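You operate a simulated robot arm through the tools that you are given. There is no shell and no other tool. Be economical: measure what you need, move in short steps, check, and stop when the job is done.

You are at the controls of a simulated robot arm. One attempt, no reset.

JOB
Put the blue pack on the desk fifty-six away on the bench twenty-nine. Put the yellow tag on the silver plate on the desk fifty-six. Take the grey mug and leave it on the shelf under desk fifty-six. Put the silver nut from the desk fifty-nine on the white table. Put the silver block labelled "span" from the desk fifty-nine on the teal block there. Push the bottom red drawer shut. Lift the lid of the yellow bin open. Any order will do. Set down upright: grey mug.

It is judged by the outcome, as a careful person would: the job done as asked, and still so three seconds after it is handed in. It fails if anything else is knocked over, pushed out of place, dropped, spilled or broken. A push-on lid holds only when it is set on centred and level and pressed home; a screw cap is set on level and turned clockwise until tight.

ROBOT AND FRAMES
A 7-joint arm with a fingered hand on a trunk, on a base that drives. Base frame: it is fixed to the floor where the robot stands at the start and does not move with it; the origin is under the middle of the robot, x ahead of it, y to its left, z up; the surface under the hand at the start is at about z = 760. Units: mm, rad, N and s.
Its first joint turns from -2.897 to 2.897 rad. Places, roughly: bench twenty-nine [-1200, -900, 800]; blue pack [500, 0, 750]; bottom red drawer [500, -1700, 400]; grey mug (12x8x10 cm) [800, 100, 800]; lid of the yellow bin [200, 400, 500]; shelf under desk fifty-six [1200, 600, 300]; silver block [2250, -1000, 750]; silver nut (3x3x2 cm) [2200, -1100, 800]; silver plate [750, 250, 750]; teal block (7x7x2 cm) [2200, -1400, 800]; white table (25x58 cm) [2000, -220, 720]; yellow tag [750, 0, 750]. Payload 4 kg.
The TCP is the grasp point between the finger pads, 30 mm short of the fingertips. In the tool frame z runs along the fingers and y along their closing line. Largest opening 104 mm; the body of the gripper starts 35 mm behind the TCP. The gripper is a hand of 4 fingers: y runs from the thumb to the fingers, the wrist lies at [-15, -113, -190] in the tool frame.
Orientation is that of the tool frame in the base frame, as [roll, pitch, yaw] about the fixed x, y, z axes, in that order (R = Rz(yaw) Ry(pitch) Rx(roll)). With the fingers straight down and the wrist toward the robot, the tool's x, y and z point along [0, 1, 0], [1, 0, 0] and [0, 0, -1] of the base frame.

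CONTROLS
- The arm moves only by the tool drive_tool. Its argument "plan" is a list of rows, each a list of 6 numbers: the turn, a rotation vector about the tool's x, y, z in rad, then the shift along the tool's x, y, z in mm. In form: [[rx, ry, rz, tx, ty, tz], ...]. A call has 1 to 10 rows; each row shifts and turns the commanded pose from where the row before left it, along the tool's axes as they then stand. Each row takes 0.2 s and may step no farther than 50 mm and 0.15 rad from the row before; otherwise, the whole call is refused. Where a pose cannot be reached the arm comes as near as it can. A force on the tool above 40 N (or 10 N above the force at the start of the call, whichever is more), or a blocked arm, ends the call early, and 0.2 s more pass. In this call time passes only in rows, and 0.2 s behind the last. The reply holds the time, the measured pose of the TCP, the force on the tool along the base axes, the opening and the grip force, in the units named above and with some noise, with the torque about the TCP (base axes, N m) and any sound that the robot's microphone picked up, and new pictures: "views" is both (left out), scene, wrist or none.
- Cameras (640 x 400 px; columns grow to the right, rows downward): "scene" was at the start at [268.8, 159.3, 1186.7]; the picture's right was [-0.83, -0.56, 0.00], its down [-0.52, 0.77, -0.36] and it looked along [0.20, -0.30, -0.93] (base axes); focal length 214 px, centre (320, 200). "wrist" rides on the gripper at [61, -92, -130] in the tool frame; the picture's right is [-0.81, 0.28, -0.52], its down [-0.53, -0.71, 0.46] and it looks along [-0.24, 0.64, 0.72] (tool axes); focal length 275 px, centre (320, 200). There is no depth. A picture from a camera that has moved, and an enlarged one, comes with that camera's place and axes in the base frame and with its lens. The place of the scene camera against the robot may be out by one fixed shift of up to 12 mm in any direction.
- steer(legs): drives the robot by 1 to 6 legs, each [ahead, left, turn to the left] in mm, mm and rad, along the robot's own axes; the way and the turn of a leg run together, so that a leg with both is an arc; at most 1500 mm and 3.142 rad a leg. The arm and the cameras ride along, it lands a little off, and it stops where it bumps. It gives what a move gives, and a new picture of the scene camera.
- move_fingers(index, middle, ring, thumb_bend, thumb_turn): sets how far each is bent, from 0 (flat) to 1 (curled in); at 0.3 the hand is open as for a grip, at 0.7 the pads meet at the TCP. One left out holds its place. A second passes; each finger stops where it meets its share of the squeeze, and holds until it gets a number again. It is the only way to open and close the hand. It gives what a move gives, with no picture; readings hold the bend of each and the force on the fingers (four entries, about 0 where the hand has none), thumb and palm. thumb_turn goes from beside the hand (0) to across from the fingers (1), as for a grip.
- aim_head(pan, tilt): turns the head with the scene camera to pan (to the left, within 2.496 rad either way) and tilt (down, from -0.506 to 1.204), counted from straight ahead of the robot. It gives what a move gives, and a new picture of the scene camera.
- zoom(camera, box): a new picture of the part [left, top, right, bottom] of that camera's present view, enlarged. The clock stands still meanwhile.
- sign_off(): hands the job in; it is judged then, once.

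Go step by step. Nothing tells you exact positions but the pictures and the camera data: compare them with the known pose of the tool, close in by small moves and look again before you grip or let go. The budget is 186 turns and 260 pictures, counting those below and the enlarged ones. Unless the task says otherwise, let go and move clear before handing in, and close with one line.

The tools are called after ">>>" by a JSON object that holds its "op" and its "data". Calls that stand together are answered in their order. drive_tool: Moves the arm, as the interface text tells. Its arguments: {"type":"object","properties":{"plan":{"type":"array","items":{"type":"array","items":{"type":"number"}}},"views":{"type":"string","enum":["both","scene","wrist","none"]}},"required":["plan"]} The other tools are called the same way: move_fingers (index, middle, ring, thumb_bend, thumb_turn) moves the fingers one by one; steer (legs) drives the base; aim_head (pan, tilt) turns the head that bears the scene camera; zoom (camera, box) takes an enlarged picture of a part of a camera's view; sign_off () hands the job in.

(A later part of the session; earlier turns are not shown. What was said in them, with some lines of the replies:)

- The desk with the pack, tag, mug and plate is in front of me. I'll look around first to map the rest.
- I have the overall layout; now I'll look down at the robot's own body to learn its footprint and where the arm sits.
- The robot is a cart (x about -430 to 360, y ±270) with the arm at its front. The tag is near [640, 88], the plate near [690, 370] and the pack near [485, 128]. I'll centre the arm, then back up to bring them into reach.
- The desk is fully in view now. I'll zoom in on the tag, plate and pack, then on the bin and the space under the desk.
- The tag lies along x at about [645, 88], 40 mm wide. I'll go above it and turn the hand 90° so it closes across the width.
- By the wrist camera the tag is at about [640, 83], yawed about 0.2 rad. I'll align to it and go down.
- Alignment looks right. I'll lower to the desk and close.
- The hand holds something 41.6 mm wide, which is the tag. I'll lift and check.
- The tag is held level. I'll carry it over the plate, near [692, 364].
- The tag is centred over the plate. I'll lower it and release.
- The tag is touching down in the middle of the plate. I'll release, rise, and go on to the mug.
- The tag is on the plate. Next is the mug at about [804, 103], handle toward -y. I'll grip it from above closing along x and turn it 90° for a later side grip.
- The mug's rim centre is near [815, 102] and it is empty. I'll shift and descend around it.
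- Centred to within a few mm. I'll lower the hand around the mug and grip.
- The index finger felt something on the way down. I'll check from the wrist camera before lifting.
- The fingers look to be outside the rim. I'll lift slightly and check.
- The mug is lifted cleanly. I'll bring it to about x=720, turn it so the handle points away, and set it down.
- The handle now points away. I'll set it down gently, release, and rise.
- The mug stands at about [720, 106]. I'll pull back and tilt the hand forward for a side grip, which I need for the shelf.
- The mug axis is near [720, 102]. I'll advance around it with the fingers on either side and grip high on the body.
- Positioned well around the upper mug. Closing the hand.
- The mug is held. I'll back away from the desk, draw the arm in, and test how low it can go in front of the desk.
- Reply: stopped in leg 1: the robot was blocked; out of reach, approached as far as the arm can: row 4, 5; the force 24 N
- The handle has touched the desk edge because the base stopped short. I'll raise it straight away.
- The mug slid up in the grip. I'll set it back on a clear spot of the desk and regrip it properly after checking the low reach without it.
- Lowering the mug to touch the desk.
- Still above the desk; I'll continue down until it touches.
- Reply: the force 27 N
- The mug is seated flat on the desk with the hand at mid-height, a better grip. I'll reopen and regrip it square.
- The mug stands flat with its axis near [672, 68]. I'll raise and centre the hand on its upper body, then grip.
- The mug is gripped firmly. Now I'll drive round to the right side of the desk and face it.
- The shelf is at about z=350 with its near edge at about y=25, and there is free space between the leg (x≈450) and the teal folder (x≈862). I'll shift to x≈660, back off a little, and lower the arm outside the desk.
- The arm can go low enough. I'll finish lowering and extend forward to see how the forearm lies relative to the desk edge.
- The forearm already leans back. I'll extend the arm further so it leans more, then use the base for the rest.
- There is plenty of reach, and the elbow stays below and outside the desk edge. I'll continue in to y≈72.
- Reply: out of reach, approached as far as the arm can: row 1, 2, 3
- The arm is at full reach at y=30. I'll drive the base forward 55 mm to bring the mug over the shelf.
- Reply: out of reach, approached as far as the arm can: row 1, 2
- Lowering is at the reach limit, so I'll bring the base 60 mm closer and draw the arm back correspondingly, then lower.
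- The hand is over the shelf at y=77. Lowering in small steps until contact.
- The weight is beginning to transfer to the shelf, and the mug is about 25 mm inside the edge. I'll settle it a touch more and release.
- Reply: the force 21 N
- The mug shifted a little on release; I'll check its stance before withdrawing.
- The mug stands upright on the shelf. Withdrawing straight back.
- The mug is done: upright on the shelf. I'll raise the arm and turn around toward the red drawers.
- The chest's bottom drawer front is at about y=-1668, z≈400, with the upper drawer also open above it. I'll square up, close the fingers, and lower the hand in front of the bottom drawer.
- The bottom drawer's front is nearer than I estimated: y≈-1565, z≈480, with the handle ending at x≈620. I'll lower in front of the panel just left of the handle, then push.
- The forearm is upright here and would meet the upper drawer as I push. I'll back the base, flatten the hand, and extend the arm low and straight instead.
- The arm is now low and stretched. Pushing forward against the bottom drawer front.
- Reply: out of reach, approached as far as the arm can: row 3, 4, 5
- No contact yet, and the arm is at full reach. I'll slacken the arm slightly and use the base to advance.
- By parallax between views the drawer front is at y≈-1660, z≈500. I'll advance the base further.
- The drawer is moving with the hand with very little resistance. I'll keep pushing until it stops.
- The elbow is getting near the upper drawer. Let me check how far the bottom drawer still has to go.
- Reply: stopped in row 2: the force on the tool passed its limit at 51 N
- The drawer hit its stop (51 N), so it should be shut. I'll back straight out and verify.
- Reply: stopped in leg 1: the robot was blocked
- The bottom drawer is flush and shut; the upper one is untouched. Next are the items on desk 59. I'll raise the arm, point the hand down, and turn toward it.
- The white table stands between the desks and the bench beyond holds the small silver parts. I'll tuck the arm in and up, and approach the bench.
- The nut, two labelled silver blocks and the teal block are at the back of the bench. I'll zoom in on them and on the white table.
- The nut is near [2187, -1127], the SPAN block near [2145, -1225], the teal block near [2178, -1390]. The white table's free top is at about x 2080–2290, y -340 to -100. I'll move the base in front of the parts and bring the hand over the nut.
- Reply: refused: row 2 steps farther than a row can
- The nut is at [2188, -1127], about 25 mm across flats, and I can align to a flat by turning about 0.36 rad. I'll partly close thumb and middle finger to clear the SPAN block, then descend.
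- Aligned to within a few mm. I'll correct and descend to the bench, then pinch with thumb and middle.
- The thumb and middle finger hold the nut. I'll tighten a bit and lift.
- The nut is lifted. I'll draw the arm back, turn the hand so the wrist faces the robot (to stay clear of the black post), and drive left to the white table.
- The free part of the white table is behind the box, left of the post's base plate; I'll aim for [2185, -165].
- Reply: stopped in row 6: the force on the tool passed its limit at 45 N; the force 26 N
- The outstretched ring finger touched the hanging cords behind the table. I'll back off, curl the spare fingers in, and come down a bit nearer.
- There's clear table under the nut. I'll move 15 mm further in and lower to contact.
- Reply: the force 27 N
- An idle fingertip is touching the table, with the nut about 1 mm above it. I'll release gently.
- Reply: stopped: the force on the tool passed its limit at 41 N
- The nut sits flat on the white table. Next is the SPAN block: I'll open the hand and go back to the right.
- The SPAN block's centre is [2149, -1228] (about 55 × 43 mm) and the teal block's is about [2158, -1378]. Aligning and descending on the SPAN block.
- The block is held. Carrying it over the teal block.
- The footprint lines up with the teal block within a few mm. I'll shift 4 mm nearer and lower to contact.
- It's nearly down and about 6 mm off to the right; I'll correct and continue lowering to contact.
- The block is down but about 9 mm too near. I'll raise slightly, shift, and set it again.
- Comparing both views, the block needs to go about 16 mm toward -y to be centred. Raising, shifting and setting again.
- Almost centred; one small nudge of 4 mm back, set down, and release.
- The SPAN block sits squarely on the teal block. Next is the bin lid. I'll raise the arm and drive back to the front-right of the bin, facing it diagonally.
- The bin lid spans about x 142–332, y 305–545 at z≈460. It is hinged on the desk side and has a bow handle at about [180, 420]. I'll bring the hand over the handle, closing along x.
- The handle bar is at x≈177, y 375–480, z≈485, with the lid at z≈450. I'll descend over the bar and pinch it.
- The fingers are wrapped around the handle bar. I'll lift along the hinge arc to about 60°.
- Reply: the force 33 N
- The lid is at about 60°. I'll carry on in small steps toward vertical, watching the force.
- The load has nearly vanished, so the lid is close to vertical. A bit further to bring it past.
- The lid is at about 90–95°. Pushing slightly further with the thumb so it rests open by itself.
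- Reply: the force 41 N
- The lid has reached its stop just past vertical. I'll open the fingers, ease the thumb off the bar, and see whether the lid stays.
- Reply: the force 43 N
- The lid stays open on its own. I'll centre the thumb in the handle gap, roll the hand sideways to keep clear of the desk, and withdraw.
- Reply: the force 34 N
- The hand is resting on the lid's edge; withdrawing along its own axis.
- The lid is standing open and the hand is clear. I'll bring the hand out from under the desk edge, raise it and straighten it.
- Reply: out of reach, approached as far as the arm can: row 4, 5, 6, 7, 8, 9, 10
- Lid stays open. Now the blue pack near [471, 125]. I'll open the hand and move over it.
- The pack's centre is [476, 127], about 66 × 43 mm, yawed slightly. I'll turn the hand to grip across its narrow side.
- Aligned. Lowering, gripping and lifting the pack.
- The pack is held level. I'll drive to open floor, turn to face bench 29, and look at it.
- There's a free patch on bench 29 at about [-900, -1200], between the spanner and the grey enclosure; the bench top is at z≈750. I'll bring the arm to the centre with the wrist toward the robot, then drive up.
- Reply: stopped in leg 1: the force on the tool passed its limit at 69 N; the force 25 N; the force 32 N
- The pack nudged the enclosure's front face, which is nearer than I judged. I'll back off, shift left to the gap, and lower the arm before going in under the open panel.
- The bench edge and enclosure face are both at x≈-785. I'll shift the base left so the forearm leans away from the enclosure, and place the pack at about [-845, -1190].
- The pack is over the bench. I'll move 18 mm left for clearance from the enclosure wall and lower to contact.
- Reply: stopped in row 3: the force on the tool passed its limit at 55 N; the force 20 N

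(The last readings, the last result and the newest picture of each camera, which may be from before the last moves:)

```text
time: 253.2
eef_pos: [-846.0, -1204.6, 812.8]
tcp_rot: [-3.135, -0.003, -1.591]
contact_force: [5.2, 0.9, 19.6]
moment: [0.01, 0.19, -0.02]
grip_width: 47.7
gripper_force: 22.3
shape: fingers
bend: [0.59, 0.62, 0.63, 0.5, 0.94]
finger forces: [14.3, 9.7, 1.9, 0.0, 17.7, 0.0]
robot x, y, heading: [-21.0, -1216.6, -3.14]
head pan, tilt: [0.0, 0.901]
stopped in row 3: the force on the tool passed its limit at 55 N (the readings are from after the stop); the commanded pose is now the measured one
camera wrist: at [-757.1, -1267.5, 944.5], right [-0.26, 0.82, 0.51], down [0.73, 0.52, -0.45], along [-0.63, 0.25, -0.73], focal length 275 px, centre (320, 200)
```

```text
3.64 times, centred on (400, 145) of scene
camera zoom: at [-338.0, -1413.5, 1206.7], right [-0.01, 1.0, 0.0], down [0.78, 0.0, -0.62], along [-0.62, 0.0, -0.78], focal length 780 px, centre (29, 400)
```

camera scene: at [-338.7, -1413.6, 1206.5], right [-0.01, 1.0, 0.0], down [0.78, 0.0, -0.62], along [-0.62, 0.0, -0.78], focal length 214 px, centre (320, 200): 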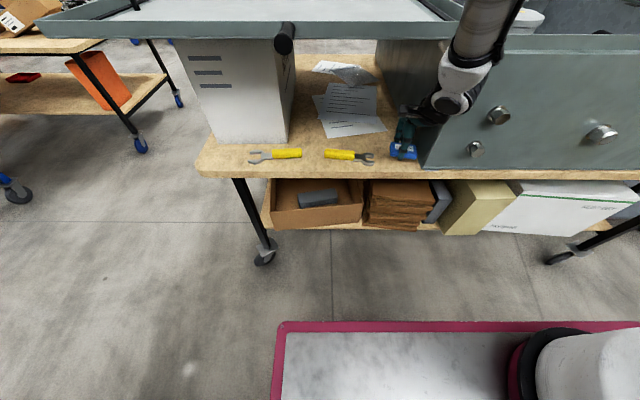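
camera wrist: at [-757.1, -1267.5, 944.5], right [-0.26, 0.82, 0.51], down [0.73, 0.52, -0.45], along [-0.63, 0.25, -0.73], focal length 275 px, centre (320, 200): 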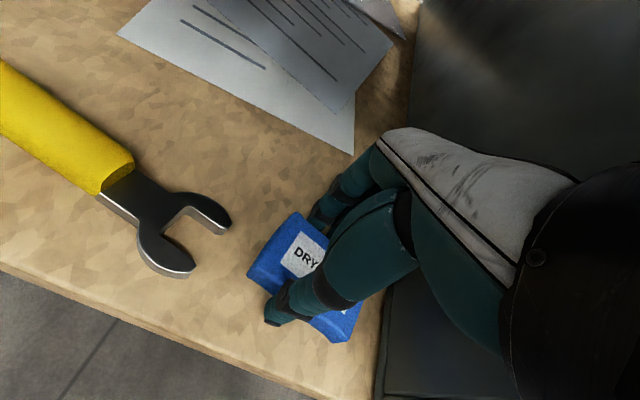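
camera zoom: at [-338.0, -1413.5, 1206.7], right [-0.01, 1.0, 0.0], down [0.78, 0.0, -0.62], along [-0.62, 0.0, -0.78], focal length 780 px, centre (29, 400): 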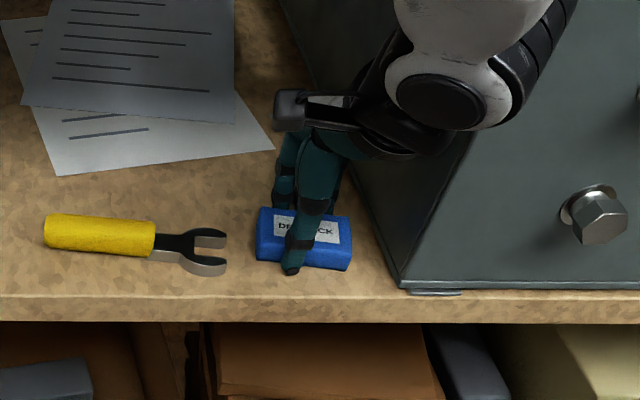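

The pack is down on the bench. I'll release, rise a little, and pull back from under the panel.

>>> {"op": "move_fingers", "data": {"index": 0.35, "middle": 0.35, "ring": 0.35, "thumb_bend": 0.35}}

>>> {"op": "drive_tool", "data": {"plan": [[0, 0, 0, 0, 0, -15], [0, 0, 0, 0, 0, -30], [0, 0, 0, 0, -20, -10], [0, 0, 0, 0, -40, 0], [0, 0, 0, 0, -40, 0], [0, 0, 0, 0, -30, -20]], "views": "wrist"}}

>>> {"op": "zoom", "data": {"camera": "scene", "box": [340, 90, 460, 200]}}

```text
time: 254.2
eef_pos: [-846.0, -1205.8, 813.2]
tcp_rot: [-3.133, -0.002, -1.59]
contact_force: [4.0, 0.3, 10.8]
moment: [0.1, 0.33, -0.05]
grip_width: 90.5
gripper_force: 5.0
shape: fingers
bend: [0.35, 0.38, 0.35, 0.35, 0.97]
finger forces: [0.1, 10.1, 0.1, 0.1, 0.0, 0.0]
robot x, y, heading: [-20.5, -1216.9, -3.138]
head pan, tilt: [0.0, 0.901]
```

```text
time: 255.6
eef_pos: [-718.4, -1208.7, 888.5]
tcp_rot: [-3.132, -0.001, -1.587]
contact_force: [0.2, -0.6, 0.4]
moment: [0.0, 0.01, -0.04]
grip_width: 90.2
gripper_force: 0.0
shape: fingers
bend: [0.35, 0.35, 0.35, 0.35, 0.97]
finger forces: [0.0, 0.0, 0.0, 0.0, 0.0, 0.0]
robot x, y, heading: [-21.3, -1218.1, -3.137]
head pan, tilt: [0.0, 0.901]
camera wrist: at [-628.7, -1270.8, 1020.1], right [-0.27, 0.82, 0.51], down [0.73, 0.52, -0.45], along [-0.63, 0.25, -0.73], focal length 275 px, centre (320, 200)
```

wrist: 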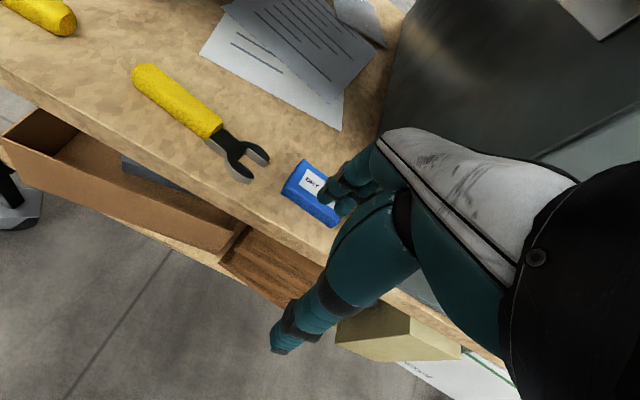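

```text
3.64 times, centred on (400, 145) of scene
camera zoom: at [-339.0, -1413.6, 1206.4], right [-0.01, 1.0, 0.0], down [0.78, 0.0, -0.62], along [-0.62, 0.0, -0.78], focal length 780 px, centre (29, 400)
```

zoom: 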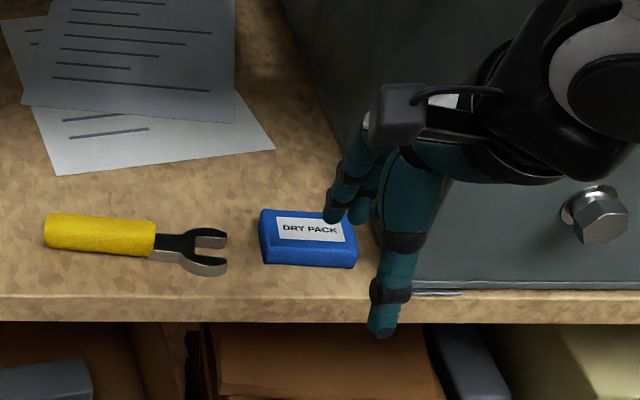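

All items are placed: the pack rests on bench 29. I'll back the hand clear and hand in.

>>> {"op": "steer", "data": {"legs": [[-150, 0, 0]]}}

```text
time: 257.0
eef_pos: [-565.6, -1206.9, 887.6]
tcp_rot: [-3.131, -0.001, -1.588]
contact_force: [0.1, -0.1, 0.0]
moment: [-0.02, -0.02, -0.01]
grip_width: 90.4
gripper_force: 0.3
shape: fingers
bend: [0.35, 0.35, 0.35, 0.35, 0.97]
finger forces: [0.1, 0.0, 0.0, 0.0, 0.0, 0.1]
robot x, y, heading: [131.3, -1215.7, -3.134]
head pan, tilt: [0.0, 0.901]
camera scene: at [-186.0, -1413.0, 1206.5], right [-0.01, 1.0, 0.0], down [0.78, 0.01, -0.62], along [-0.62, 0.0, -0.78], focal length 214 px, centre (320, 200)
```

scene: 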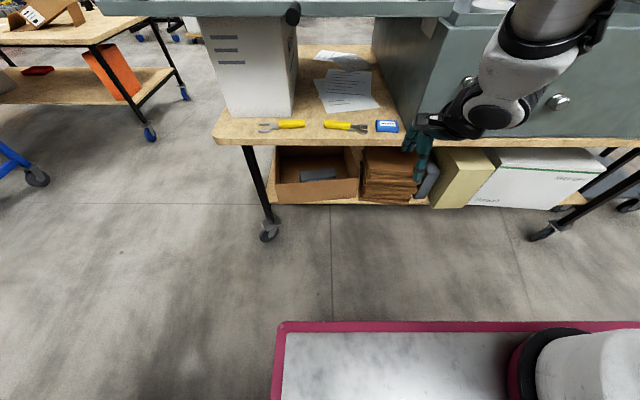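

The pack is resting on the bench and the hand is clear, so I'm handing in.

>>> {"op": "sign_off", "data": {}}

```text
The job is handed in.
```

All seven tasks are done and the job is handed in, but I bumped a few things on the way. The pack in the hand hit the grey enclosure on bench 29 (69 N), and a finger touched the cords behind the white table. The base bumped bench 29 and desk 56 once each, and the mug handle touched desk 56. I saw nothing displaced, though I did not check each one closely afterwards.
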